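You operate a simulated robot arm through the tools that you are given. There is no shell and no other tool.

You run a simulated two-armed robot. Do the job below in one go: nothing can be reset, and whatever is moved stays where it is left.

JOB
Fetch the yellow sign and stand it on the top of the plain shut carton. Then fetch the pink bin and set it on the top of the carton bench. Then shut the drawer of the pale cabinet. Then take the orange-banded white box and leave it on the top of the plain shut carton. Then put the green magnet on the top of the near bench away on the top of the gauge table. Then take the tee carton and leave it on the clear end of the blank table. Then take the cream tray and leave it on the top of the big blanks. Then push the green drawer of the fit bench shut. Then fetch the green square duct and set it on the top of the pallet stack. Keep to this order. Set down upright: yellow sign, orange-banded white box, green magnet, tee carton, green square duct.
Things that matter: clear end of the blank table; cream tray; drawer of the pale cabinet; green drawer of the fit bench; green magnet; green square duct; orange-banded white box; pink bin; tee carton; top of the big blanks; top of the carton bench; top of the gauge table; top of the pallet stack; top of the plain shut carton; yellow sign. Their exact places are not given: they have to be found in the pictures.

Only the result counts: the job must be done as asked and must still hold three seconds after the hand-in. Knocking over, shifting, dropping, spilling or breaking anything else fails it.

ROBOT AND FRAMES
Two 7-joint arms with vacuum grippers on one trunk, on a base that drives. Base frame: it is fixed to the floor where the robot stands at the start and does not move with it; the origin is under the middle of the robot, x ahead of it, y to its left, z up. Lengths are in m, angles in degrees, forces in N, time in s.
The left shoulder is at the start at [0.07, 0.174, 1.054], the right one opposite. With the tool pointing down near the work surface each hand reaches from about 0.32 to 0.8 m from the robot's upright axis, wherever it stands, measured 20 degrees to its own side. Places, roughly: clear end of the blank table [-4, 4.7, 0.8]; cream tray (24x17x5 cm) [-2, 6.1, 0.8]; drawer of the pale cabinet [-2.1, 4.3, 0.6]; green drawer of the fit bench [0.3, 7, 0.8]; green magnet [-3, 3.5, 0.75]; green square duct (8x16x9 cm) [0.6, 6.7, 0.9]; orange-banded white box (9x6x6 cm) [0, 1.7, 0.3]; pink bin (15x13x5 cm) [-2.5, 3.9, 0.8]; tee carton [-2.25, 5.75, 1]; top of the big blanks [-3.2, 5.1, 0.9]; top of the carton bench [-2.2, 5.6, 0.8]; top of the gauge table [-0.8, -1.8, 0.8]; top of the pallet stack [-0.1, 8.5, 0.6]; top of the plain shut carton [-3.7, 1.7, 0.4]; yellow sign [-2.5, -2.5, 1]. Payload 3.5 kg a hand.
Tool frame (each hand has its own): the origin (TCP) lies in the middle of the cups' lips, and z points out of the cups. The gripper has 2 cups of 0.032 m across, covering 0.032 by 0.08 m (tool x, y); the bellows give 0.01 m. With the vacuum on, a cup seals on a smooth face that it is pressed against (1 to 4 N); it does not hold porous or soft things. The pull reaches 76 N.
Orientation is told as [roll, pitch, yaw] about the base's x, y, z axes, in that order, counted from this pose: with the cups facing straight down, the tool's x points along the base's -x, its y along +y and its z along -z.

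CONTROLS
- The arms move only by the tool jog_arm. It takes "left_increments", "right_increments" or both (then of equal length, played together; a hand with none holds still); each is a list of rows, each a list of 3 entries, a list of its own where there are three numbers: the turn, a rotation vector about the tool's x, y, z in degrees, then the shift along the tool's x, y, z in m, then the vacuum: 1 switches it on, 0 off. In form: [[[wx, wy, wz], [dx, dy, dz], vac], ...]. A call has 1 to 20 rows; each row is the pose to reach, as a shift and turn from the pose commanded when the call began, along the tool's axes at that moment. Each row takes 0.2 s and may step no farther than 0.05 m and 8.6 degrees from the row before; otherwise, or with a gripper value out of range, the whole call is refused. Where a pose cannot be reached the arm comes as near as it can. A force on the tool above 40 N (or 10 N above the force at the start of the call, whichever is more), or a blocked arm, ends the call early, and 0.2 s more pass. The pull builds up within a second once a cup has sealed. Time passes only in rows, and 0.2 s behind the last, so rows that repeat a pose give it time. It gives the time, the measured TCP pose, the force on the tool (base axes) and the pull of the vacuum at its end, in the units of the frame above (readings bear some noise), with the torque about the TCP (base axes, N m) and any sound that the robot's microphone picked up.
- Cameras (640 x 400 px; columns grow to the right, rows downward): "scene" is now at [0.1404, -0.004, 1.3819]; the picture's right is [-0.04, -1.00, 0.00], its down [-0.50, 0.02, -0.87] and it looks along [0.87, -0.03, -0.50] (base axes); focal length 291 px, centre (320, 200). "left" rides on the left gripper at [0.074, -0.019, -0.11] in its tool frame; the picture's right is [0.25, 0.97, 0.00], its down [-0.77, 0.20, -0.60] and it looks along [-0.58, 0.15, 0.80] (tool axes); focal length 218 px, centre (320, 200). "right" rides on the right gripper at [0.074, 0.019, -0.11] in its tool frame; the picture's right is [-0.25, 0.97, 0.00], its down [-0.77, -0.20, -0.60] and it looks along [-0.58, -0.15, 0.80] (tool axes); focal length 218 px, centre (320, 200).
- grab_frame(camera): a new picture of that camera. It takes no simulated time.
- lift_body(by): slides the trunk up (or, below 0, down) by that many m; the arms and the scene camera ride with it, the base frame stays. It gives what a move gives, with no picture.
- base_move(legs): drives the robot by 1 to 6 legs, each [ahead, turn to the left] in m and degrees, along the robot's own axes; the way and the turn of a leg run together, so that a leg with both is an arc; at most 1.5 m and 180 degrees a leg. The arms and the cameras ride along, it lands a little off, and it stops where it bumps. It gives what a move gives.
- head_to(pan, tilt): turns the head with the scene camera to pan (to the left, within 86 degrees either way) and tilt (down, from -29 to 69), counted from straight ahead of the robot. It gives what a move gives.
- pixel_to_xyz(camera, pixels): for up to 12 pixels [column, row] of the newest picture of that camera ("zoom" is the newest enlarged one), the place [x, y, z] in the base frame of the surface seen there, good to about 0.002 m. It takes no simulated time.
- enlarge(camera, box): a new picture of the part [left, top, right, bottom] of that camera's present view, enlarged. It takes no simulated time.
- finish_job(): hands the job in; it is judged then, once.

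Unless the task says otherwise, let go and move clear before handing in.

The tools are called after ">>>" as a command line: name --argument value ..., lists and objects as JSON in quotes. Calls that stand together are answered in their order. jog_arm: Moves the arms, as the interface text tells. Its arguments: {"type":"object","properties":{"left_increments":{"type":"array"},"right_increments":{"type":"array"}},"required":[]} The other tools are called the same way: lift_body (by) slides the trunk up or down; base_move (legs) drives the base; head_to (pan, tilt) turns the head that bears the scene camera; grab_frame (camera) takes a picture; pixel_to_xyz (camera, pixels) gives the place of the surface under pixels of a picture; enlarge (camera, box) takes an enlarged picture of a part of a camera's view; finish_job () hands the job in.

At the start:

```text
clock: 0.0
left_ee_pos: [0.6005, 0.2681, 1.1402]
left_tcp_rot: [0.0, -0.1, 0.0]
left_force: [0.4, 0.5, -0.1]
left_ft_torque: [-0.01, 0.02, -0.01]
left_pull: 0.1
right_ee_pos: [0.5592, -0.2997, 1.176]
right_tcp_rot: [0.0, 0.0, -0.1]
right_force: [-0.3, -0.3, -0.2]
right_ft_torque: [0.0, 0.02, 0.01]
right_pull: 0.0
trunk travel left (down, up): [-0.55, 0.29]
robot x, y, heading: [0.0016, -0.0026, -0.1]
head pan, tilt: [-2.2, 29.9]
```

scene: 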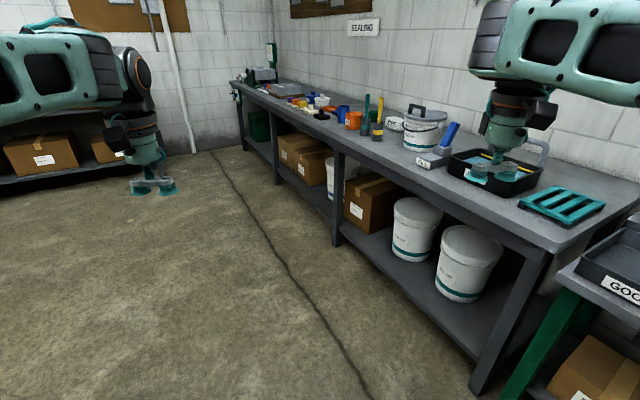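
right: 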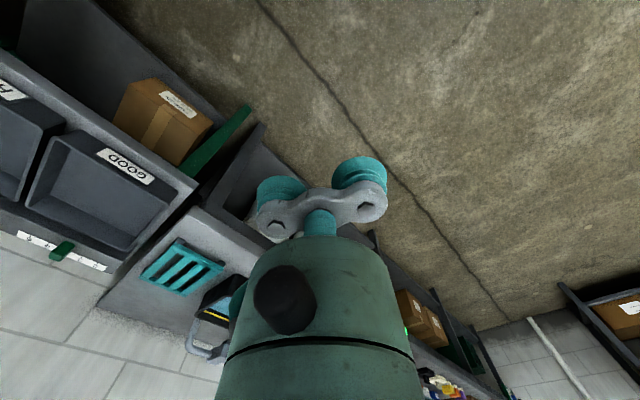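
left: 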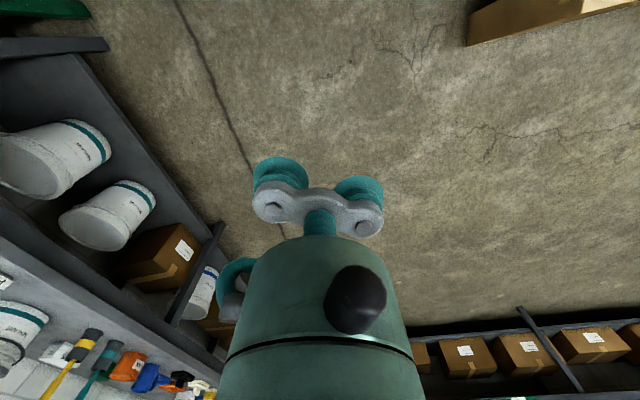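

The first pictures show a sealing bench ahead and to the right; the yellow sign lies behind me. I look around with the head first.

>>> head_to --pan -85 --tilt 20

>>> grab_frame --camera "scene"

>>> head_to --pan 85 --tilt 20

>>> grab_frame --camera "scene"

>>> head_to --pan 40 --tilt 20

>>> grab_frame --camera "scene"

```text
clock: 1.6
left_ee_pos: [0.6003, 0.2687, 1.1404]
left_tcp_rot: [0.0, -0.1, 0.0]
left_force: [-0.3, 0.3, -0.6]
left_ft_torque: [0.0, 0.02, 0.0]
left_pull: 0.0
right_ee_pos: [0.5603, -0.301, 1.1762]
right_tcp_rot: [0.0, 0.0, 0.0]
right_force: [0.2, -0.8, 0.8]
right_ft_torque: [0.0, 0.0, 0.02]
right_pull: 0.0
trunk travel left (down, up): [-0.55, 0.29]
robot x, y, heading: [0.0017, -0.0015, -0.0]
head pan, tilt: [-85.0, 20.0]
```

```text
taken
```

scene: 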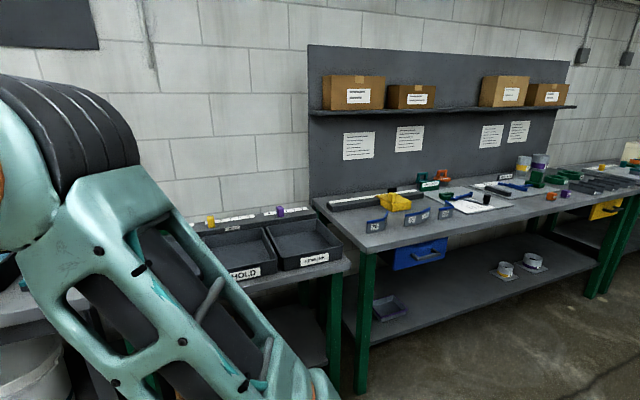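

```text
clock: 4.1
left_ee_pos: [0.6004, 0.2686, 1.1401]
left_tcp_rot: [0.0, 0.0, 0.0]
left_force: [0.0, 1.3, -0.4]
left_ft_torque: [-0.02, 0.0, 0.01]
left_pull: 0.0
right_ee_pos: [0.561, -0.2994, 1.1759]
right_tcp_rot: [0.0, 0.0, 0.0]
right_force: [0.6, -0.7, -0.4]
right_ft_torque: [-0.01, -0.03, 0.03]
right_pull: 0.1
trunk travel left (down, up): [-0.55, 0.29]
robot x, y, heading: [-0.0017, -0.002, -0.0]
head pan, tilt: [85.0, 20.0]
```

```text
taken
```

scene: 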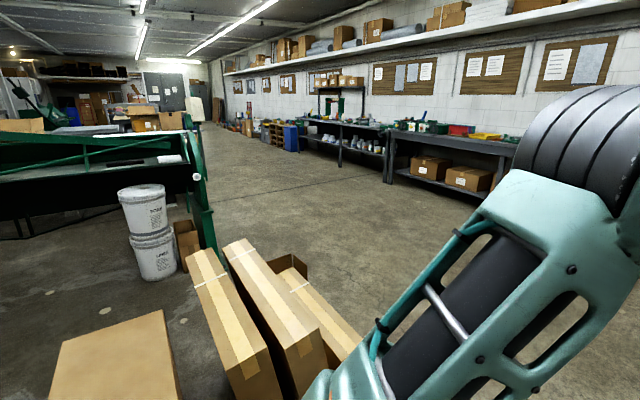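

```text
clock: 5.3
left_ee_pos: [0.6007, 0.2666, 1.1404]
left_tcp_rot: [0.0, 0.1, 0.0]
left_force: [-0.1, 0.0, 0.1]
left_ft_torque: [-0.01, 0.0, 0.02]
left_pull: 0.0
right_ee_pos: [0.5604, -0.2995, 1.1765]
right_tcp_rot: [0.0, 0.1, 0.0]
right_force: [-0.6, -0.8, -0.5]
right_ft_torque: [0.0, 0.01, 0.01]
right_pull: 0.2
trunk travel left (down, up): [-0.55, 0.29]
robot x, y, heading: [-0.0036, 0.0059, -0.1]
head pan, tilt: [40.0, 20.0]
```

```text
taken
```

scene: 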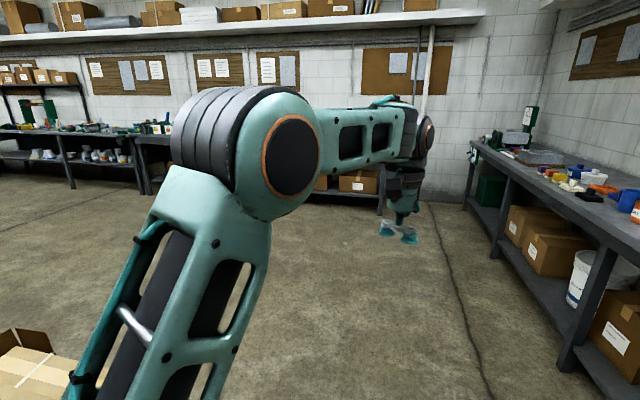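

Behind me lies most of the work; the cartons on the left are low, so I turn left in place and look again.

>>> base_move --legs '[[0, 90]]'

>>> head_to --pan 85 --tilt 20

>>> grab_frame --camera "scene"

>>> head_to --pan 40 --tilt 20

>>> grab_frame --camera "scene"

>>> head_to --pan 0 --tilt 20

>>> grab_frame --camera "scene"

```text
clock: 9.6
left_ee_pos: [-0.2888, 0.5917, 1.141]
left_tcp_rot: [0.0, 0.0, 92.0]
left_force: [-0.3, -0.3, -0.8]
left_ft_torque: [-0.01, 0.03, 0.02]
left_pull: 0.1
right_ee_pos: [0.2812, 0.5695, 1.1772]
right_tcp_rot: [0.0, -0.1, 91.8]
right_force: [-0.3, 0.7, 0.1]
right_ft_torque: [0.02, 0.0, -0.02]
right_pull: 0.1
trunk travel left (down, up): [-0.55, 0.29]
robot x, y, heading: [-0.0012, 0.0023, 91.8]
head pan, tilt: [40.0, 20.0]
```

```text
clock: 10.7
left_ee_pos: [-0.2874, 0.5921, 1.1411]
left_tcp_rot: [0.0, 0.1, 91.9]
left_force: [-0.2, 0.2, -0.1]
left_ft_torque: [-0.03, -0.01, -0.02]
left_pull: 0.1
right_ee_pos: [0.2825, 0.5703, 1.1758]
right_tcp_rot: [0.0, 0.0, 91.8]
right_force: [-0.5, 0.1, -0.3]
right_ft_torque: [0.01, 0.02, -0.02]
right_pull: 0.0
trunk travel left (down, up): [-0.55, 0.29]
robot x, y, heading: [-0.0019, -0.0035, 92.0]
head pan, tilt: [85.0, 20.0]
```

```text
taken
```

scene: 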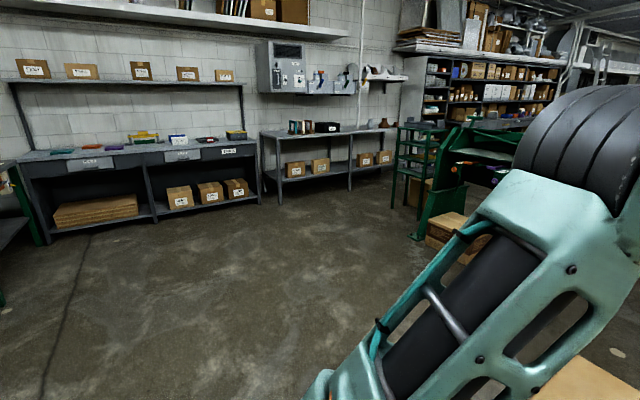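

```text
clock: 11.8
left_ee_pos: [-0.2866, 0.5914, 1.1405]
left_tcp_rot: [0.1, 0.1, 91.9]
left_force: [-0.6, -0.1, 0.8]
left_ft_torque: [0.02, -0.02, 0.0]
left_pull: 0.1
right_ee_pos: [0.281, 0.5693, 1.1757]
right_tcp_rot: [0.1, 0.0, 92.0]
right_force: [-0.4, -0.1, -0.4]
right_ft_torque: [0.04, 0.01, -0.02]
right_pull: 0.1
trunk travel left (down, up): [-0.55, 0.29]
robot x, y, heading: [-0.0023, 0.001, 92.0]
head pan, tilt: [40.0, 20.0]
```

```text
taken
```

scene: 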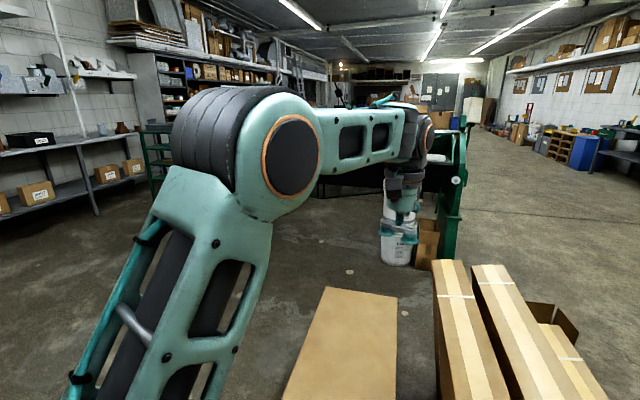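

```text
clock: 12.9
left_ee_pos: [-0.2883, 0.5922, 1.1402]
left_tcp_rot: [0.0, -0.1, 91.9]
left_force: [-0.3, 0.8, -0.8]
left_ft_torque: [0.0, 0.02, 0.0]
left_pull: 0.0
right_ee_pos: [0.2806, 0.5689, 1.1759]
right_tcp_rot: [0.1, 0.1, 91.8]
right_force: [0.8, -1.3, -0.3]
right_ft_torque: [0.0, -0.03, -0.02]
right_pull: 0.1
trunk travel left (down, up): [-0.55, 0.29]
robot x, y, heading: [-0.0027, 0.0017, 92.0]
head pan, tilt: [0.0, 20.0]
```

```text
taken
```

scene: 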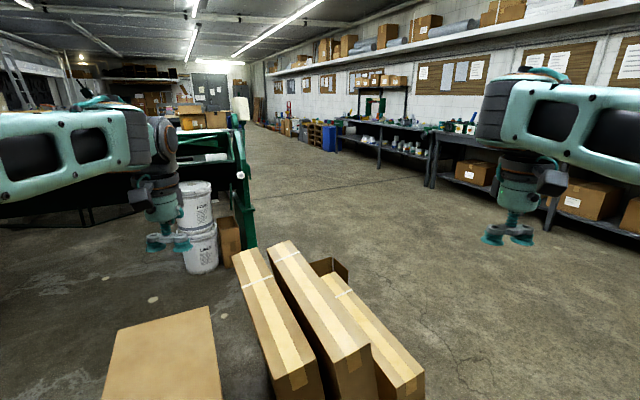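

The floor has cartons ahead (columns 100–430). I turn further left toward −x and look at the side where the sign should be.

>>> base_move --legs '[[0, 88]]'

>>> head_to --pan 60 --tilt 20

>>> grab_frame --camera "scene"

>>> head_to --pan 0 --tilt 20

>>> grab_frame --camera "scene"

>>> head_to --pan -60 --tilt 20

>>> grab_frame --camera "scene"

```text
clock: 17.0
left_ee_pos: [-0.6003, -0.2684, 1.1406]
left_tcp_rot: [-0.1, 0.0, 180.0]
left_force: [-0.5, -0.8, -0.9]
left_ft_torque: [0.0, 0.02, -0.03]
left_pull: 0.1
right_ee_pos: [-0.5605, 0.3, 1.1758]
right_tcp_rot: [0.0, 0.0, -180.0]
right_force: [-0.5, 0.3, 0.7]
right_ft_torque: [-0.03, -0.02, 0.02]
right_pull: 0.0
trunk travel left (down, up): [-0.55, 0.29]
robot x, y, heading: [0.0015, 0.0023, 179.8]
head pan, tilt: [0.0, 20.0]
```

```text
clock: 18.3
left_ee_pos: [-0.6012, -0.2684, 1.1409]
left_tcp_rot: [0.0, 0.1, 180.0]
left_force: [-0.4, -0.2, 0.4]
left_ft_torque: [-0.01, 0.04, -0.02]
left_pull: 0.1
right_ee_pos: [-0.561, 0.3002, 1.1765]
right_tcp_rot: [-0.1, 0.0, -179.9]
right_force: [0.2, 0.4, -0.3]
right_ft_torque: [-0.01, 0.01, 0.02]
right_pull: 0.0
trunk travel left (down, up): [-0.55, 0.29]
robot x, y, heading: [0.0001, 0.001, 180.0]
head pan, tilt: [60.0, 20.0]
```

```text
taken
```

scene: 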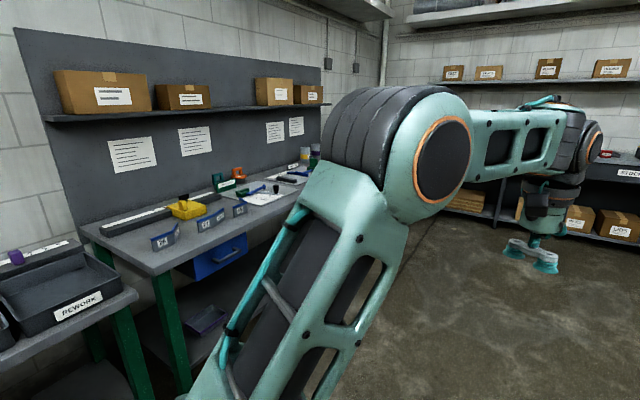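

```text
clock: 19.6
left_ee_pos: [-0.6013, -0.2675, 1.1407]
left_tcp_rot: [0.0, 0.0, 180.1]
left_force: [-0.4, 0.2, 0.5]
left_ft_torque: [0.0, -0.01, 0.02]
left_pull: 0.0
right_ee_pos: [-0.5606, 0.3, 1.1765]
right_tcp_rot: [0.0, 0.0, -180.1]
right_force: [-0.1, -0.7, -0.1]
right_ft_torque: [0.03, 0.04, -0.04]
right_pull: 0.1
trunk travel left (down, up): [-0.55, 0.29]
robot x, y, heading: [-0.0003, -0.0045, 180.0]
head pan, tilt: [0.0, 20.0]
```

```text
taken
```

scene: 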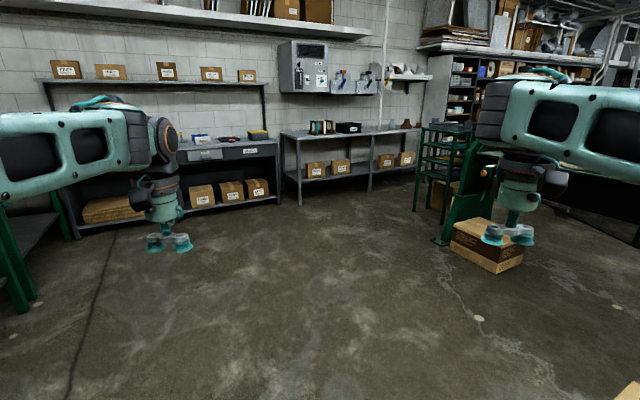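

```text
clock: 20.9
left_ee_pos: [-0.6009, -0.2681, 1.141]
left_tcp_rot: [-0.1, 0.1, 180.0]
left_force: [0.0, -0.5, 0.0]
left_ft_torque: [0.0, 0.03, 0.0]
left_pull: 0.1
right_ee_pos: [-0.561, 0.3011, 1.1757]
right_tcp_rot: [0.0, 0.1, -179.9]
right_force: [0.3, 0.0, 0.0]
right_ft_torque: [-0.02, -0.04, 0.01]
right_pull: 0.1
trunk travel left (down, up): [-0.55, 0.29]
robot x, y, heading: [0.0009, -0.0009, 180.0]
head pan, tilt: [-60.0, 20.0]
```

```text
taken
```

scene: 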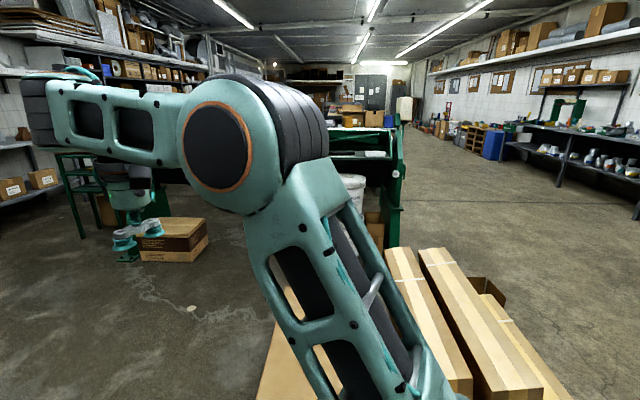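

Cartons at columns 130–210 and 255–570 matter for driving room; I measure some of them.

>>> pixel_to_xyz --camera "scene" --pixels '[[142, 262], [203, 245], [165, 235], [265, 380], [280, 330], [388, 250], [425, 250], [480, 280], [500, 290], [365, 240], [398, 215], [190, 308]]'

>>> head_to --pan 30 --tilt 20

>>> grab_frame --camera "scene"

```text
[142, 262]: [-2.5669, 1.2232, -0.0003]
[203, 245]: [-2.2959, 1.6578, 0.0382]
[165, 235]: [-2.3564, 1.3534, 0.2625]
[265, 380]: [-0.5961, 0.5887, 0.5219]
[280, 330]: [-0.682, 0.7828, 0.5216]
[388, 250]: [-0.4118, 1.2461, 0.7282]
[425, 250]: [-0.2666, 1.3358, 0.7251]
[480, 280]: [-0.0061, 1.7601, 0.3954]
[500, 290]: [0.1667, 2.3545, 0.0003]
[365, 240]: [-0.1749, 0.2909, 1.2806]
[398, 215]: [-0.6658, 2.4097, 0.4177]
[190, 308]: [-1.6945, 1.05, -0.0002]
```

```text
clock: 22.6
left_ee_pos: [-0.6, -0.2666, 1.1402]
left_tcp_rot: [0.0, 0.1, 180.0]
left_force: [-0.1, -0.1, 0.4]
left_ft_torque: [-0.01, -0.01, 0.03]
left_pull: 0.1
right_ee_pos: [-0.5601, 0.3001, 1.1759]
right_tcp_rot: [0.0, 0.0, -180.1]
right_force: [0.0, 0.3, 0.1]
right_ft_torque: [-0.03, 0.0, 0.0]
right_pull: 0.0
trunk travel left (down, up): [-0.55, 0.29]
robot x, y, heading: [-0.0009, -0.0009, 179.8]
head pan, tilt: [30.0, 20.0]
```

```text
taken
```

scene: 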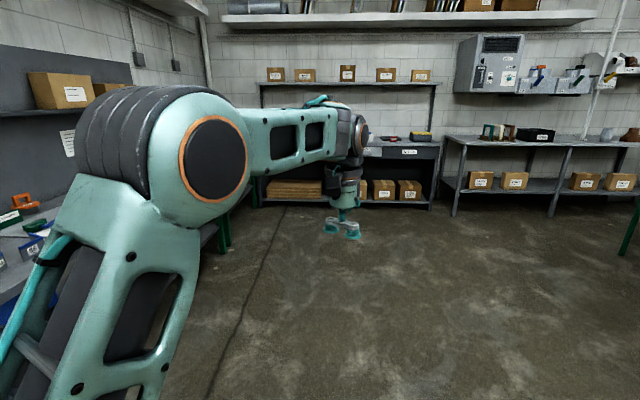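

The way ahead (−x) is clear floor. I drive 1.5 m ahead and turn left to face −y, to look at the bench with the sign.

>>> base_move --legs '[[1.5, 0], [0.5, 0]]'

>>> head_to --pan 86 --tilt 20

>>> grab_frame --camera "scene"

>>> head_to --pan 30 --tilt 20

>>> grab_frame --camera "scene"

```text
clock: 32.6
left_ee_pos: [-2.594, -0.3611, 1.1414]
left_tcp_rot: [0.0, 0.0, -177.0]
left_force: [-0.4, 0.3, -0.4]
left_ft_torque: [0.06, 0.02, -0.02]
left_pull: 0.1
right_ee_pos: [-2.5839, 0.2073, 1.1766]
right_tcp_rot: [-0.1, 0.0, -177.0]
right_force: [0.5, 0.4, 0.0]
right_ft_torque: [-0.02, 0.0, 0.02]
right_pull: 0.1
trunk travel left (down, up): [-0.55, 0.29]
robot x, y, heading: [-2.008, -0.0607, -176.7]
head pan, tilt: [30.0, 20.0]
```

```text
clock: 33.8
left_ee_pos: [-2.5934, -0.3619, 1.1423]
left_tcp_rot: [-0.1, 0.0, -177.0]
left_force: [-0.3, 0.2, 0.0]
left_ft_torque: [-0.01, 0.0, 0.02]
left_pull: 0.0
right_ee_pos: [-2.5839, 0.2065, 1.1768]
right_tcp_rot: [0.0, 0.0, -176.9]
right_force: [-0.1, -0.4, 0.4]
right_ft_torque: [0.05, 0.01, 0.03]
right_pull: 0.1
trunk travel left (down, up): [-0.55, 0.29]
robot x, y, heading: [-2.0065, -0.0623, -176.8]
head pan, tilt: [85.9, 20.0]
```

```text
taken
```

scene: 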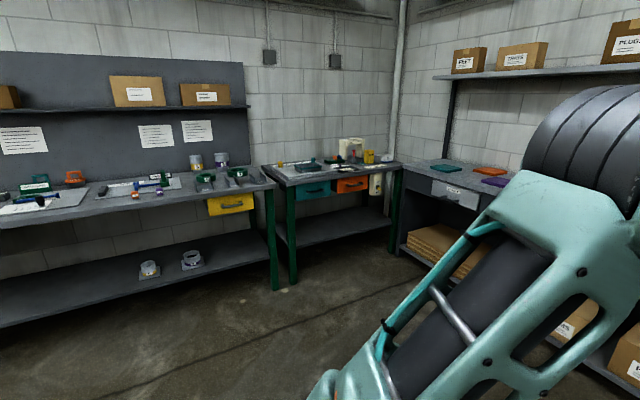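

```text
clock: 35.1
left_ee_pos: [-2.594, -0.3626, 1.1408]
left_tcp_rot: [-0.1, 0.0, -176.9]
left_force: [1.4, -0.4, 0.5]
left_ft_torque: [0.0, 0.04, -0.02]
left_pull: 0.0
right_ee_pos: [-2.5843, 0.2056, 1.1756]
right_tcp_rot: [0.0, 0.0, -176.9]
right_force: [0.7, 0.4, -1.1]
right_ft_torque: [0.0, 0.0, -0.01]
right_pull: 0.0
trunk travel left (down, up): [-0.55, 0.29]
robot x, y, heading: [-2.0069, -0.0628, -177.0]
head pan, tilt: [30.0, 20.0]
```

```text
taken
```

scene: 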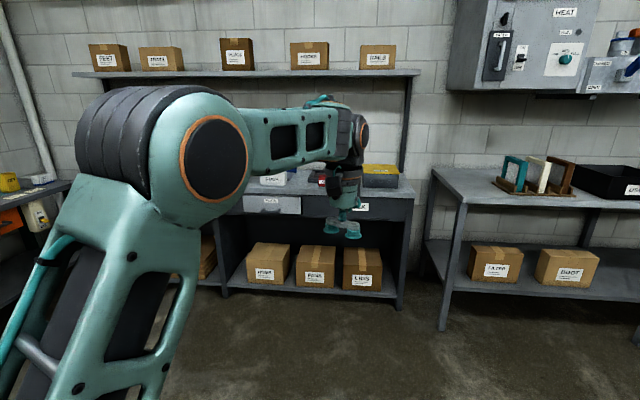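

The small bench in the corner at columns 265–400 holds a yellow thing near (368,156). I turn to face −y and enlarge.

>>> base_move --legs '[[0, 80]]'

>>> head_to --pan 0 --tilt 20

>>> grab_frame --camera "scene"

>>> enlarge --camera "scene" --box '[220, 100, 460, 250]'

```text
clock: 38.9
left_ee_pos: [-1.8212, -0.6914, 1.1404]
left_tcp_rot: [0.0, 0.0, -97.5]
left_force: [0.2, -0.2, -0.5]
left_ft_torque: [0.0, 0.0, -0.04]
left_pull: 0.2
right_ee_pos: [-2.3777, -0.5787, 1.1763]
right_tcp_rot: [0.0, 0.0, -97.5]
right_force: [0.7, 0.0, 0.1]
right_ft_torque: [-0.01, 0.01, 0.0]
right_pull: 0.0
trunk travel left (down, up): [-0.55, 0.29]
robot x, y, heading: [-2.0046, -0.0637, -97.5]
head pan, tilt: [30.0, 20.0]
```

```text
clock: 39.8
left_ee_pos: [-1.8202, -0.6931, 1.1403]
left_tcp_rot: [0.0, 0.0, -97.5]
left_force: [0.3, -0.3, -0.2]
left_ft_torque: [0.02, 0.02, 0.02]
left_pull: 0.1
right_ee_pos: [-2.3788, -0.578, 1.1759]
right_tcp_rot: [0.0, 0.1, -97.6]
right_force: [0.1, -0.8, 0.0]
right_ft_torque: [-0.02, -0.02, -0.02]
right_pull: 0.0
trunk travel left (down, up): [-0.55, 0.29]
robot x, y, heading: [-2.0068, -0.0592, -97.4]
head pan, tilt: [0.0, 20.0]
```

```text
taken
```

scene: 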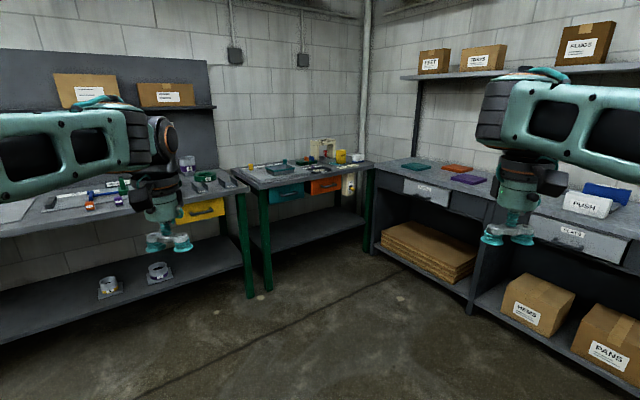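

```text
2.67 times, centred on (340, 175) of scene
```

zoom: 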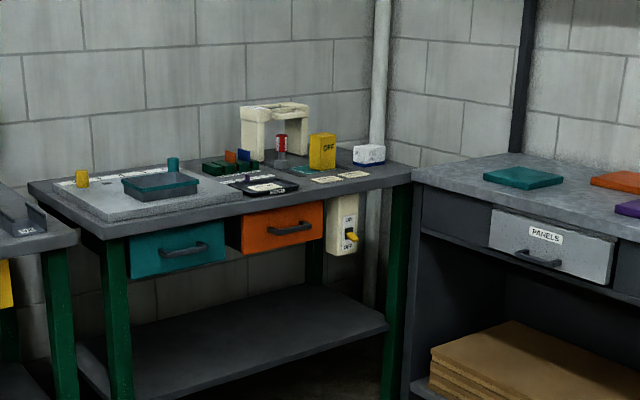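

The yellow upright block reading "OFF" at zoom (321,150) looks like the yellow sign. I measure it and its neighbours.

>>> pixel_to_xyz --camera "zoom" --pixels '[[321, 152], [321, 137], [330, 168], [369, 154], [281, 140], [405, 180], [110, 235], [30, 185], [345, 200], [275, 105], [310, 180], [240, 215]]'

```text
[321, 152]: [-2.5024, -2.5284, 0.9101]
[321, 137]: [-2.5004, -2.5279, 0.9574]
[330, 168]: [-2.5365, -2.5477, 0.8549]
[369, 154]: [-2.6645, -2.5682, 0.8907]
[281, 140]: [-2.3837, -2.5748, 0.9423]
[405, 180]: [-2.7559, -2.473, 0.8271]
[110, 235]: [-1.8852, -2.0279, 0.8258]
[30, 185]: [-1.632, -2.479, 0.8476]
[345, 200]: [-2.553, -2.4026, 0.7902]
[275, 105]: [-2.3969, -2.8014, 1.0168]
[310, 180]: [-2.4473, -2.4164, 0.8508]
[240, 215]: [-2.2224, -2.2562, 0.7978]
```

The sign stands at about (−2.50, −2.53), top near 0.97. I check the right-hand bench's edge to plan a standing place.

>>> pixel_to_xyz --camera "zoom" --pixels '[[418, 182], [500, 208], [610, 243], [525, 178], [460, 345], [390, 330], [350, 215], [120, 390]]'

>>> pixel_to_xyz --camera "scene" --pixels '[[248, 296], [264, 288], [375, 245], [560, 345], [600, 60], [420, 75]]'

```text
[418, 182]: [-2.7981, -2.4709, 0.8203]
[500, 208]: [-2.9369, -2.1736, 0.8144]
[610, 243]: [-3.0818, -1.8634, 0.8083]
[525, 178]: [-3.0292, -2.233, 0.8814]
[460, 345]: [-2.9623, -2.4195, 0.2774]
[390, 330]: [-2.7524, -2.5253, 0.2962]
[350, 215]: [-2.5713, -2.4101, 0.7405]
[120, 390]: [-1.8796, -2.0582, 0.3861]
```

```text
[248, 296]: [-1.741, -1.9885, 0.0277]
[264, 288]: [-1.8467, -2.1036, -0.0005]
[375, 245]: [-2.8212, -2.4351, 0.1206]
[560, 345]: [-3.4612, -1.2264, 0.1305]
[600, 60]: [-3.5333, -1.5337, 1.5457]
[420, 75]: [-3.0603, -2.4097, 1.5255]
```

Room at the corner is about 0.5 m on each side of (−2.49, −1.89). I drive most of the way, then view the sign closer.

>>> base_move --legs '[[0, -8.6], [1.4, 0]]'

>>> head_to --pan 10 --tilt 35

>>> grab_frame --camera "scene"

>>> grab_frame --camera "left"

```text
clock: 47.6
left_ee_pos: [-2.2984, -2.0989, 1.1396]
left_tcp_rot: [0.0, 0.0, -105.3]
left_force: [-0.1, 0.1, -0.7]
left_ft_torque: [0.03, 0.03, -0.03]
left_pull: 0.1
right_ee_pos: [-2.8342, -1.9102, 1.176]
right_tcp_rot: [-0.1, 0.1, -105.2]
right_force: [0.5, -0.8, -0.7]
right_ft_torque: [-0.01, 0.0, 0.01]
right_pull: 0.0
trunk travel left (down, up): [-0.55, 0.29]
robot x, y, heading: [-2.3978, -1.4507, -105.2]
head pan, tilt: [0.0, 20.0]
```

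```text
clock: 48.4
left_ee_pos: [-2.298, -2.0987, 1.1409]
left_tcp_rot: [0.0, -0.1, -105.2]
left_force: [0.1, 0.2, 0.7]
left_ft_torque: [-0.02, -0.01, -0.03]
left_pull: 0.1
right_ee_pos: [-2.8337, -1.9099, 1.1763]
right_tcp_rot: [0.0, 0.0, -105.2]
right_force: [0.2, -0.1, -0.2]
right_ft_torque: [-0.03, 0.02, 0.02]
right_pull: 0.2
trunk travel left (down, up): [-0.55, 0.29]
robot x, y, heading: [-2.3975, -1.4484, -105.5]
head pan, tilt: [10.0, 35.0]
```

```text
taken
```

scene: 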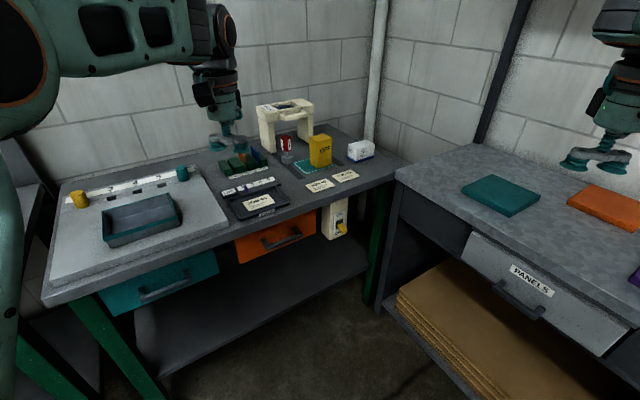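

```text
taken
```

left: 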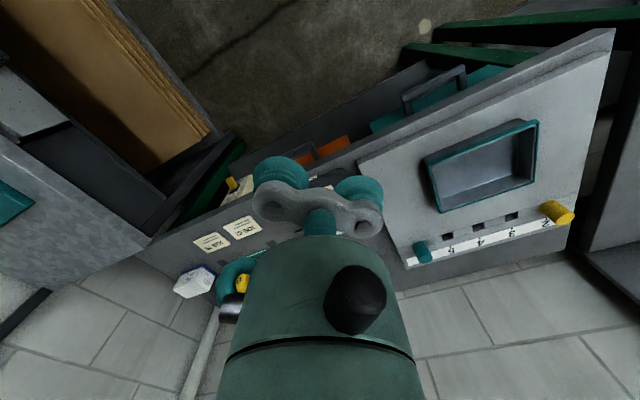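

>>> enlarge --camera "scene" --box '[210, 80, 410, 205]'

```text
3.20 times, centred on (310, 142) of scene
```

zoom: 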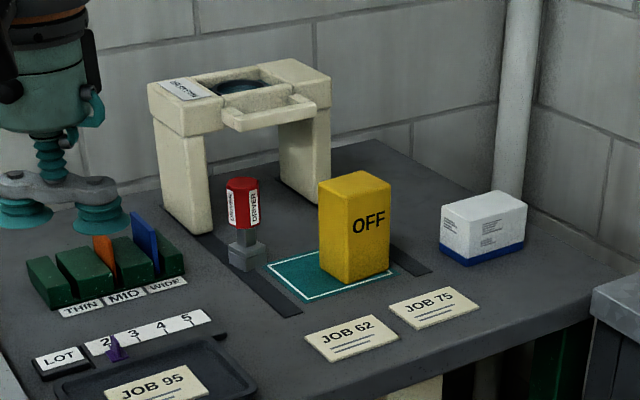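

The yellow OFF block is at zoom (355,225), with a flat top at row ~185. I measure its corners.

>>> pixel_to_xyz --camera "zoom" --pixels '[[322, 184], [346, 193], [388, 183], [362, 173], [355, 183], [322, 272], [345, 281], [387, 268], [348, 199], [388, 189], [322, 190], [295, 290]]'

```text
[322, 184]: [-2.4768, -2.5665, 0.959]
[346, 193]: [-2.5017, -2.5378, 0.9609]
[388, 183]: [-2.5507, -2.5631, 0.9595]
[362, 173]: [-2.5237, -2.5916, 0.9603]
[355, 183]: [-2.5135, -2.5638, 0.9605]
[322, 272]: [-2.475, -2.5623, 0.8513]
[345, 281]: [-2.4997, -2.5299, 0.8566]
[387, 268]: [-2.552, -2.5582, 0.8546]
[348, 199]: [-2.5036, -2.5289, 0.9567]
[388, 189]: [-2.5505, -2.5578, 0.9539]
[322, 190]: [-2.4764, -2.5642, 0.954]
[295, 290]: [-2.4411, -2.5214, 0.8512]
```

The sign's top centre is about (−2.513, −2.564, 0.960), 5.6 × 3.8 cm, so I'll use one cup on its centre. First I pull the right hand back out of the way, then drive in 0.45 m.

>>> jog_arm --right_increments '[[[0, 0, 0], [0.05, 0, 0], 0], [[0, 0, 0], [0.1, 0, 0], 0], [[0, 0, 0], [0.15, 0, 0], 0], [[0, 0, 0], [0.2, 0, 0], 0]]'

>>> base_move --legs '[[0.45, 0]]'

>>> head_to --pan 10 --tilt 50

>>> grab_frame --camera "scene"

>>> grab_frame --camera "left"

```text
clock: 49.4
left_ee_pos: [-2.2984, -2.0966, 1.1413]
left_tcp_rot: [0.0, -0.2, -105.3]
left_force: [0.5, 0.1, 0.5]
left_ft_torque: [0.0, 0.02, -0.04]
left_pull: 0.0
right_ee_pos: [-2.7662, -1.7479, 1.1454]
right_tcp_rot: [0.0, -0.3, -105.2]
right_force: [1.1, -0.2, -0.5]
right_ft_torque: [-0.05, 0.04, -0.03]
right_pull: 0.0
right hand out of reach, approached as far as the arm can: row 3, 4
trunk travel left (down, up): [-0.55, 0.29]
robot x, y, heading: [-2.3978, -1.4447, -105.3]
head pan, tilt: [10.0, 35.0]
```

```text
clock: 52.1
left_ee_pos: [-2.4195, -2.5289, 1.1407]
left_tcp_rot: [0.0, -0.1, -105.4]
left_force: [-0.9, -0.5, -0.5]
left_ft_torque: [-0.02, 0.05, -0.03]
left_pull: 0.0
right_ee_pos: [-2.8855, -2.1777, 1.1442]
right_tcp_rot: [0.2, 0.0, -105.5]
right_force: [0.5, -0.2, 0.7]
right_ft_torque: [0.03, -0.03, 0.04]
right_pull: 0.0
trunk travel left (down, up): [-0.55, 0.29]
robot x, y, heading: [-2.5171, -1.8816, -105.5]
head pan, tilt: [10.0, 35.0]
```

```text
clock: 52.9
left_ee_pos: [-2.4195, -2.529, 1.1407]
left_tcp_rot: [-0.1, 0.0, -105.5]
left_force: [0.1, 0.7, -0.3]
left_ft_torque: [0.01, 0.0, -0.01]
left_pull: 0.0
right_ee_pos: [-2.8868, -2.1764, 1.1434]
right_tcp_rot: [0.1, 0.1, -105.6]
right_force: [-0.5, 0.5, 0.8]
right_ft_torque: [0.0, -0.01, -0.02]
right_pull: 0.0
trunk travel left (down, up): [-0.55, 0.29]
robot x, y, heading: [-2.5177, -1.8778, -105.4]
head pan, tilt: [10.0, 50.0]
```

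```text
taken
```

scene: 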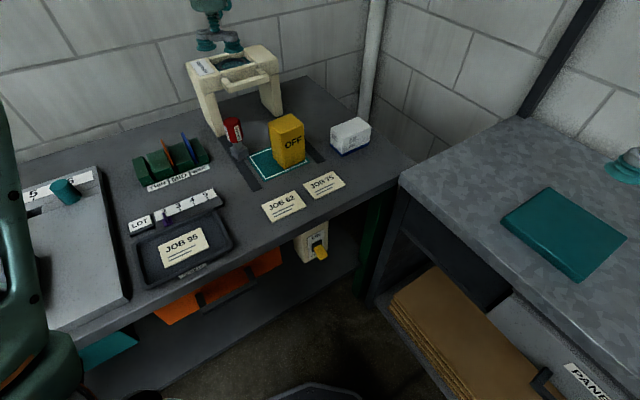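

```text
taken
```

left: 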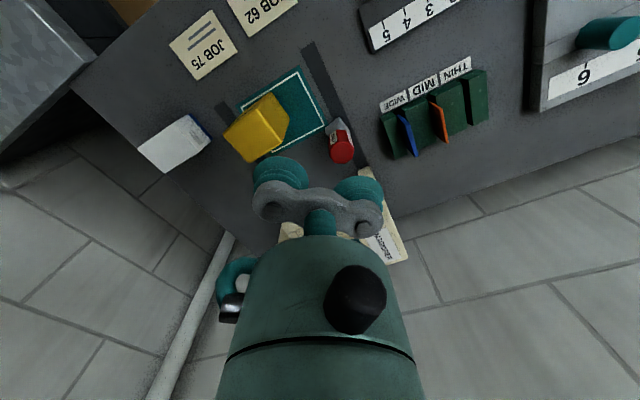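

I'm in place; the sign is at scene (287,140). I re-measure its top closely.

>>> enlarge --camera "scene" --box '[220, 80, 380, 180]'

```text
4.00 times, centred on (300, 130) of scene
```

zoom: 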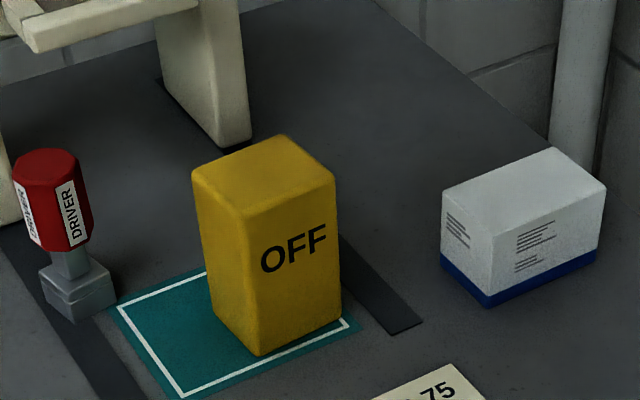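

>>> pixel_to_xyz --camera "zoom" --pixels '[[196, 174], [242, 210], [332, 175], [282, 138], [262, 175], [240, 180], [285, 170], [45, 160], [520, 175]]'

```text
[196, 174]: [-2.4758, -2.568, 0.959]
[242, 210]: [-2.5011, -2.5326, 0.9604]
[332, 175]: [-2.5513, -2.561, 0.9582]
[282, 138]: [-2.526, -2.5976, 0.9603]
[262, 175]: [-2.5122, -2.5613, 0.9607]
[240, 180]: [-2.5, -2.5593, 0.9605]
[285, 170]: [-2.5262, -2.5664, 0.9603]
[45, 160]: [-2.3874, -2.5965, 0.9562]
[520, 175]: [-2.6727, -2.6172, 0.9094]
```

Sign top centre (−2.5136, −2.565, 0.9605). I move the left hand so its +y cup is over that centre, then down to 2 cm above.

>>> jog_arm --left_increments '[[[0, 0, 0], [-0.02, -0.035, 0], 0], [[0, 0, 0], [-0.04, -0.07, 0], 0], [[0, 0, 0], [-0.06, -0.105, 0], 0], [[0, 0, 0], [-0.06, -0.105, 0.04], 0], [[0, 0, 0], [-0.06, -0.105, 0.08], 0], [[0, 0, 0], [-0.06, -0.105, 0.12], 0], [[0, 0, 0], [-0.06, -0.105, 0.155], 0], [[0, 0, 0], [-0.06, -0.105, 0.155], 0]]'

>>> grab_frame --camera "left"

>>> grab_frame --camera "scene"

```text
clock: 54.7
left_ee_pos: [-2.5339, -2.5592, 0.9863]
left_tcp_rot: [0.0, 0.0, -105.5]
left_force: [0.1, -0.2, -0.6]
left_ft_torque: [0.02, -0.01, 0.01]
left_pull: 0.1
right_ee_pos: [-2.8858, -2.1771, 1.1441]
right_tcp_rot: [0.1, -0.1, -105.5]
right_force: [0.0, 0.2, -0.8]
right_ft_torque: [0.0, -0.02, -0.01]
right_pull: 0.1
trunk travel left (down, up): [-0.55, 0.29]
robot x, y, heading: [-2.5165, -1.8775, -105.6]
head pan, tilt: [10.0, 50.0]
```

```text
taken
```

left: 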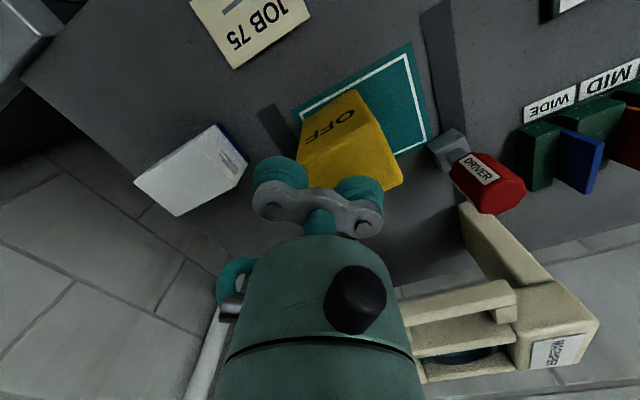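

```text
taken
```

scene: 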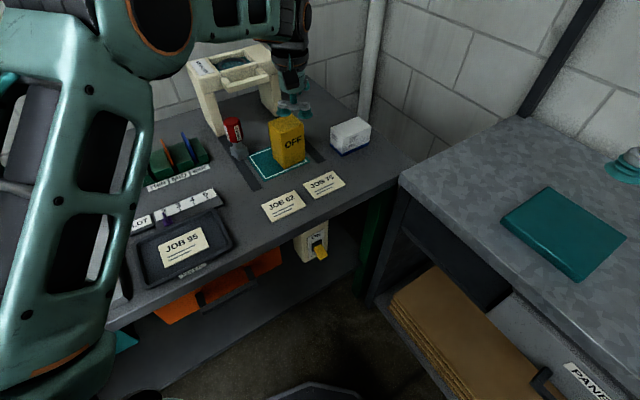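

The hand hangs near the sign; I check the alignment enlarged before pressing.

>>> enlarge --camera "scene" --box '[240, 60, 360, 180]'

>>> enlarge --camera "left" --box '[220, 80, 440, 240]'

```text
3.33 times, centred on (300, 120) of scene
```

zoom: 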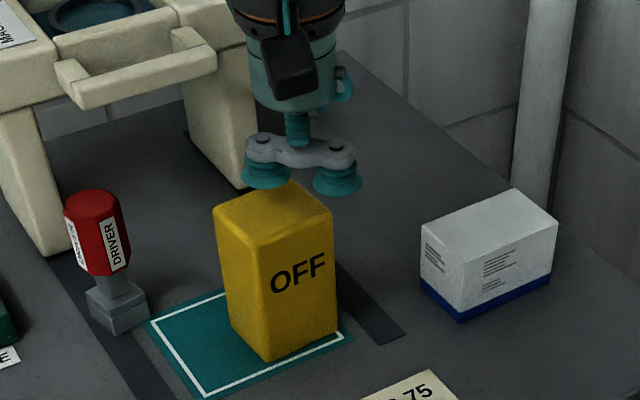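

```text
2.50 times, centred on (330, 160) of left
```

zoom: 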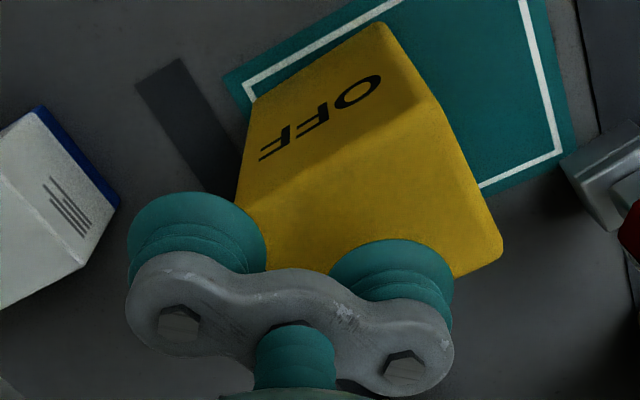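

The free cup would overlap the corner slightly, so I turn the hand 25° about its axis while keeping the other cup on the centre.

>>> jog_arm --left_increments '[[[0, 0, 8.5], [0.003, 0, 0], 0], [[0, 0, 17], [0.006, 0, 0], 0], [[0, 0, 25], [0.01, -0.0006, 0], 0], [[0, 0, 25], [0.01, -0.0006, 0.01], 0], [[0, 0, 25], [0.01, -0.0006, 0.015], 0], [[0, 0, 25], [0.01, -0.0006, 0.015], 0]]'

>>> enlarge --camera "scene" --box '[240, 60, 360, 180]'

```text
clock: 56.1
left_ee_pos: [-2.5326, -2.548, 0.9705]
left_tcp_rot: [0.1, 0.0, -130.5]
left_force: [0.1, 0.4, -0.1]
left_ft_torque: [-0.02, -0.01, 0.0]
left_pull: 0.0
right_ee_pos: [-2.8852, -2.1771, 1.1438]
right_tcp_rot: [0.1, 0.0, -105.5]
right_force: [-0.1, -0.2, -0.3]
right_ft_torque: [0.0, -0.01, 0.01]
right_pull: 0.2
trunk travel left (down, up): [-0.55, 0.29]
robot x, y, heading: [-2.5182, -1.8799, -105.5]
head pan, tilt: [10.0, 50.0]
```

```text
3.33 times, centred on (300, 120) of scene
```

zoom: 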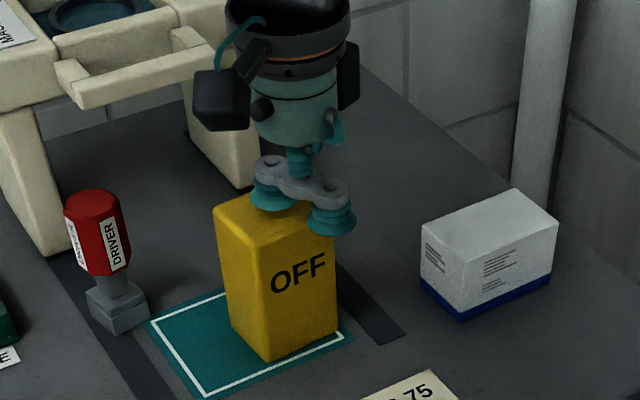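

The far cup now sits over the sign's centre with the other clear in front. I press down slowly with the vacuum on.

>>> jog_arm --left_increments '[[[0, 0, 0], [0, 0, 0.006], 1], [[0, 0, 0], [0, 0, 0.009], 1], [[0, 0, 0], [0, 0, 0.012], 1], [[0, 0, 0], [0, 0, 0.013], 1], [[0, 0, 0], [0, 0, 0.013], 1], [[0, 0, 0], [0, 0, 0.013], 1], [[0, 0, 0], [0, 0, 0.013], 1]]'

```text
clock: 57.7
left_ee_pos: [-2.5347, -2.5483, 0.9597]
left_tcp_rot: [0.1, -0.1, -130.5]
left_force: [-3.8, -4.7, 16.5]
left_ft_torque: [-0.77, -0.89, -0.11]
left_pull: 37.9
right_ee_pos: [-2.8866, -2.1757, 1.1441]
right_tcp_rot: [0.1, -0.1, -105.5]
right_force: [0.2, 0.1, -0.1]
right_ft_torque: [-0.01, -0.01, -0.02]
right_pull: 0.2
trunk travel left (down, up): [-0.55, 0.29]
robot x, y, heading: [-2.5148, -1.8797, -105.2]
head pan, tilt: [10.0, 50.0]
```

One cup sealed (pull 37.9 N). I lift straight up.

>>> jog_arm --left_increments '[[[0, 0, 0], [0, 0, -0.005], 1], [[0, 0, 0], [0, 0, -0.02], 1], [[0, 0, 0], [0, 0, -0.05], 1], [[0, 0, 0], [0, 0, -0.09], 1], [[0, 0, 0], [0, 0, -0.13], 1], [[0, 0, 0], [0, 0, -0.17], 1], [[0, 0, 0], [0, 0, -0.17], 1]]'

>>> grab_frame --camera "scene"

>>> grab_frame --camera "left"

```text
clock: 59.3
left_ee_pos: [-2.536, -2.5477, 1.1258]
left_tcp_rot: [0.0, 0.1, -130.5]
left_force: [-0.1, 0.9, -1.2]
left_ft_torque: [-0.57, -0.68, 0.04]
left_pull: 38.3
right_ee_pos: [-2.8866, -2.1781, 1.1438]
right_tcp_rot: [0.2, 0.0, -105.5]
right_force: [0.2, 0.2, -0.6]
right_ft_torque: [0.01, 0.01, 0.01]
right_pull: 0.0
trunk travel left (down, up): [-0.55, 0.29]
robot x, y, heading: [-2.5131, -1.8801, -105.6]
head pan, tilt: [10.0, 50.0]
```

```text
taken
```

scene: 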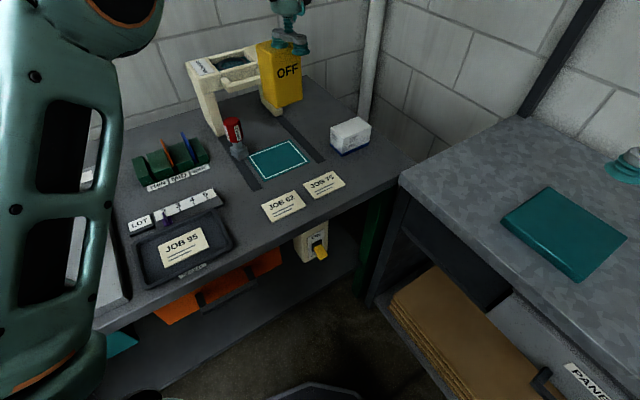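

```text
taken
```

left: 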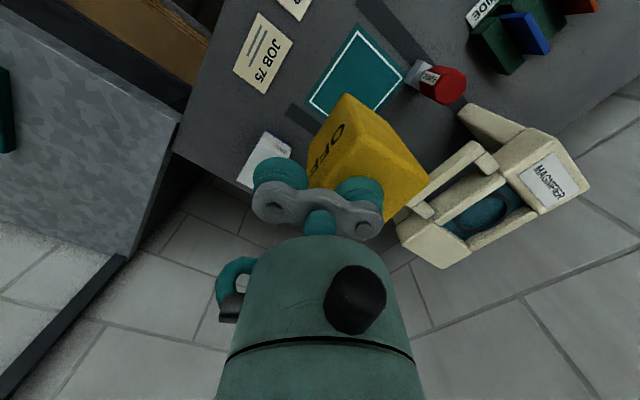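

The sign hangs cleanly. I back out 0.9 m and then turn right toward the plain shut carton.

>>> base_move --legs '[[-0.9, 0], [0, -130]]'

>>> head_to --pan 0 --tilt 25

>>> grab_frame --camera "scene"

>>> head_to --pan -40 --tilt 25

>>> grab_frame --camera "scene"

```text
clock: 69.4
left_ee_pos: [-2.7765, -0.5743, 1.1262]
left_tcp_rot: [0.0, 0.0, 98.3]
left_force: [0.3, -0.2, -0.5]
left_ft_torque: [-0.13, 0.87, 0.01]
left_pull: 38.1
right_ee_pos: [-2.2672, -0.5551, 1.1444]
right_tcp_rot: [0.0, 0.0, 123.2]
right_force: [0.5, 0.1, 0.2]
right_ft_torque: [-0.03, 0.03, -0.02]
right_pull: 0.1
trunk travel left (down, up): [-0.55, 0.29]
robot x, y, heading: [-2.2825, -1.0325, 123.3]
head pan, tilt: [10.0, 50.0]
```

```text
clock: 70.3
left_ee_pos: [-2.7776, -0.5745, 1.1264]
left_tcp_rot: [-0.1, 0.0, 98.3]
left_force: [-0.4, 0.6, -1.7]
left_ft_torque: [-0.14, 0.89, 0.02]
left_pull: 38.2
right_ee_pos: [-2.2672, -0.5557, 1.1438]
right_tcp_rot: [0.1, 0.0, 123.3]
right_force: [0.1, -0.8, -0.1]
right_ft_torque: [-0.02, -0.02, 0.0]
right_pull: 0.1
trunk travel left (down, up): [-0.55, 0.29]
robot x, y, heading: [-2.2883, -1.0339, 123.2]
head pan, tilt: [0.0, 25.0]
```

```text
taken
```

scene: 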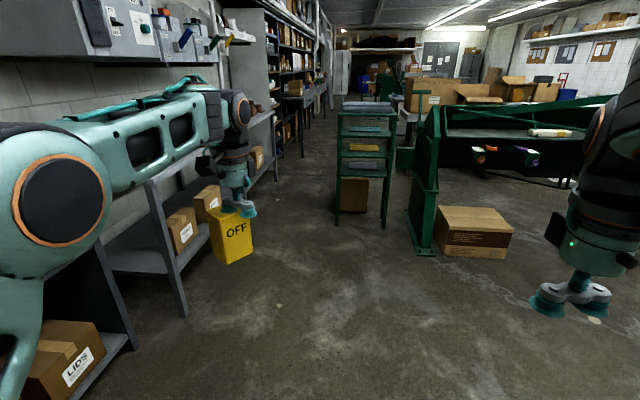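

```text
clock: 71.3
left_ee_pos: [-2.7765, -0.5747, 1.1257]
left_tcp_rot: [0.1, 0.0, 98.3]
left_force: [-0.3, 0.1, -1.1]
left_ft_torque: [-0.12, 0.85, -0.02]
left_pull: 37.3
right_ee_pos: [-2.2675, -0.5562, 1.1444]
right_tcp_rot: [0.0, 0.0, 123.3]
right_force: [0.8, 0.2, -0.4]
right_ft_torque: [-0.01, -0.06, 0.01]
right_pull: 0.0
trunk travel left (down, up): [-0.55, 0.29]
robot x, y, heading: [-2.2838, -1.0315, 123.4]
head pan, tilt: [-40.0, 25.0]
```

```text
taken
```

scene: 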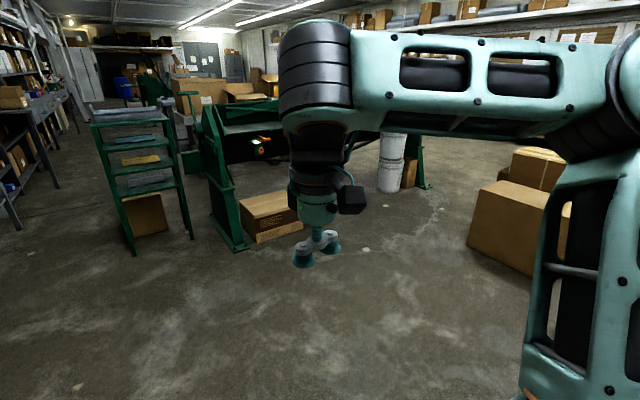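

A plain carton appears behind the green rack at scene-1 (352,193); in the present picture it is near (147,215). I measure it, the rack, and the green frame.

>>> pixel_to_xyz --camera "scene" --pixels '[[147, 215], [135, 252], [190, 238], [125, 125], [235, 248], [270, 215], [148, 198], [20, 225], [60, 185], [165, 140]]'

>>> enlarge --camera "scene" --box '[60, 80, 300, 260]'

```text
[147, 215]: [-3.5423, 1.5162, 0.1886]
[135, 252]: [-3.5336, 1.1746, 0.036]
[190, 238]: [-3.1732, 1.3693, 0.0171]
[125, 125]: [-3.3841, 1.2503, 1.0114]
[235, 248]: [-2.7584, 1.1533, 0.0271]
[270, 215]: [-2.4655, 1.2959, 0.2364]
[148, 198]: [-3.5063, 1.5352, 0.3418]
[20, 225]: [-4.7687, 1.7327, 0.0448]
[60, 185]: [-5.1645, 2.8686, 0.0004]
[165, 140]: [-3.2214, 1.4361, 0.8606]
```

```text
2.22 times, centred on (180, 170) of scene
```

zoom: 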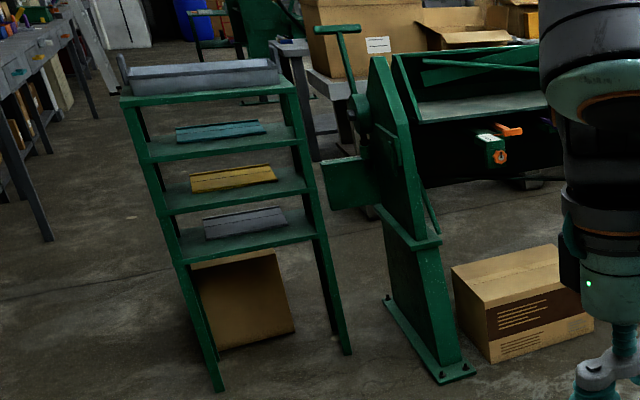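

The carton stands just behind the green rack; a corridor about 0.9 m wide runs between rack and left bench. I check my own base size by looking down.

>>> head_to --pan 0 --tilt 69

>>> grab_frame --camera "scene"

>>> head_to --pan 86 --tilt 69

>>> grab_frame --camera "scene"

```text
clock: 72.5
left_ee_pos: [-2.7768, -0.5752, 1.1268]
left_tcp_rot: [0.0, 0.0, 98.3]
left_force: [0.7, 0.1, -0.5]
left_ft_torque: [-0.14, 0.85, 0.01]
left_pull: 37.7
right_ee_pos: [-2.2667, -0.5554, 1.1428]
right_tcp_rot: [0.1, 0.0, 123.3]
right_force: [0.3, 0.4, 0.0]
right_ft_torque: [-0.02, -0.01, -0.02]
right_pull: 0.1
trunk travel left (down, up): [-0.55, 0.29]
robot x, y, heading: [-2.2839, -1.0305, 123.3]
head pan, tilt: [0.0, 68.8]
```

```text
taken
```

scene: 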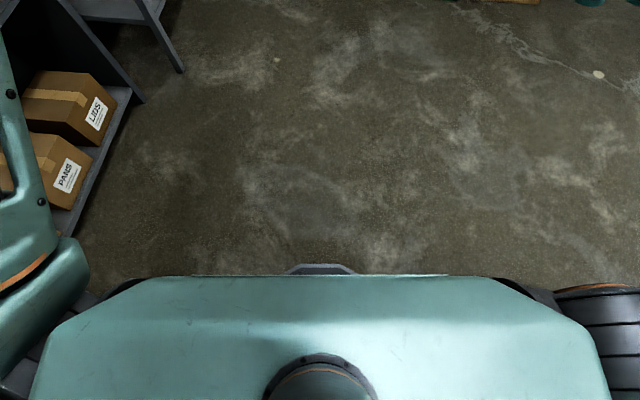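

```text
clock: 74.0
left_ee_pos: [-2.7762, -0.5737, 1.1264]
left_tcp_rot: [0.0, -0.1, 98.2]
left_force: [-0.5, 1.0, -1.6]
left_ft_torque: [-0.16, 0.86, 0.02]
left_pull: 37.8
right_ee_pos: [-2.2672, -0.5554, 1.143]
right_tcp_rot: [0.1, -0.1, 123.2]
right_force: [0.3, 0.4, -0.6]
right_ft_torque: [0.0, -0.02, 0.01]
right_pull: 0.1
trunk travel left (down, up): [-0.55, 0.29]
robot x, y, heading: [-2.2834, -1.0256, 123.4]
head pan, tilt: [85.9, 68.8]
```

```text
taken
```

scene: 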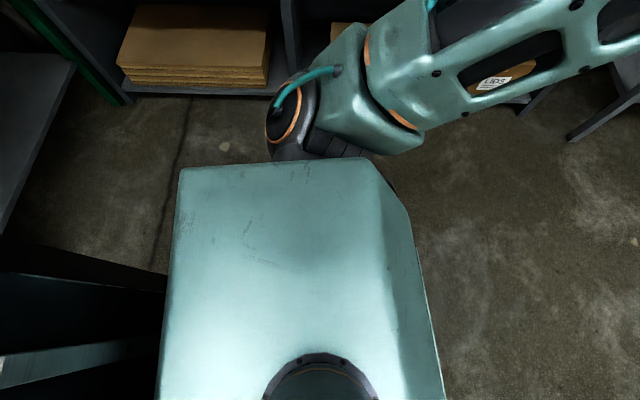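

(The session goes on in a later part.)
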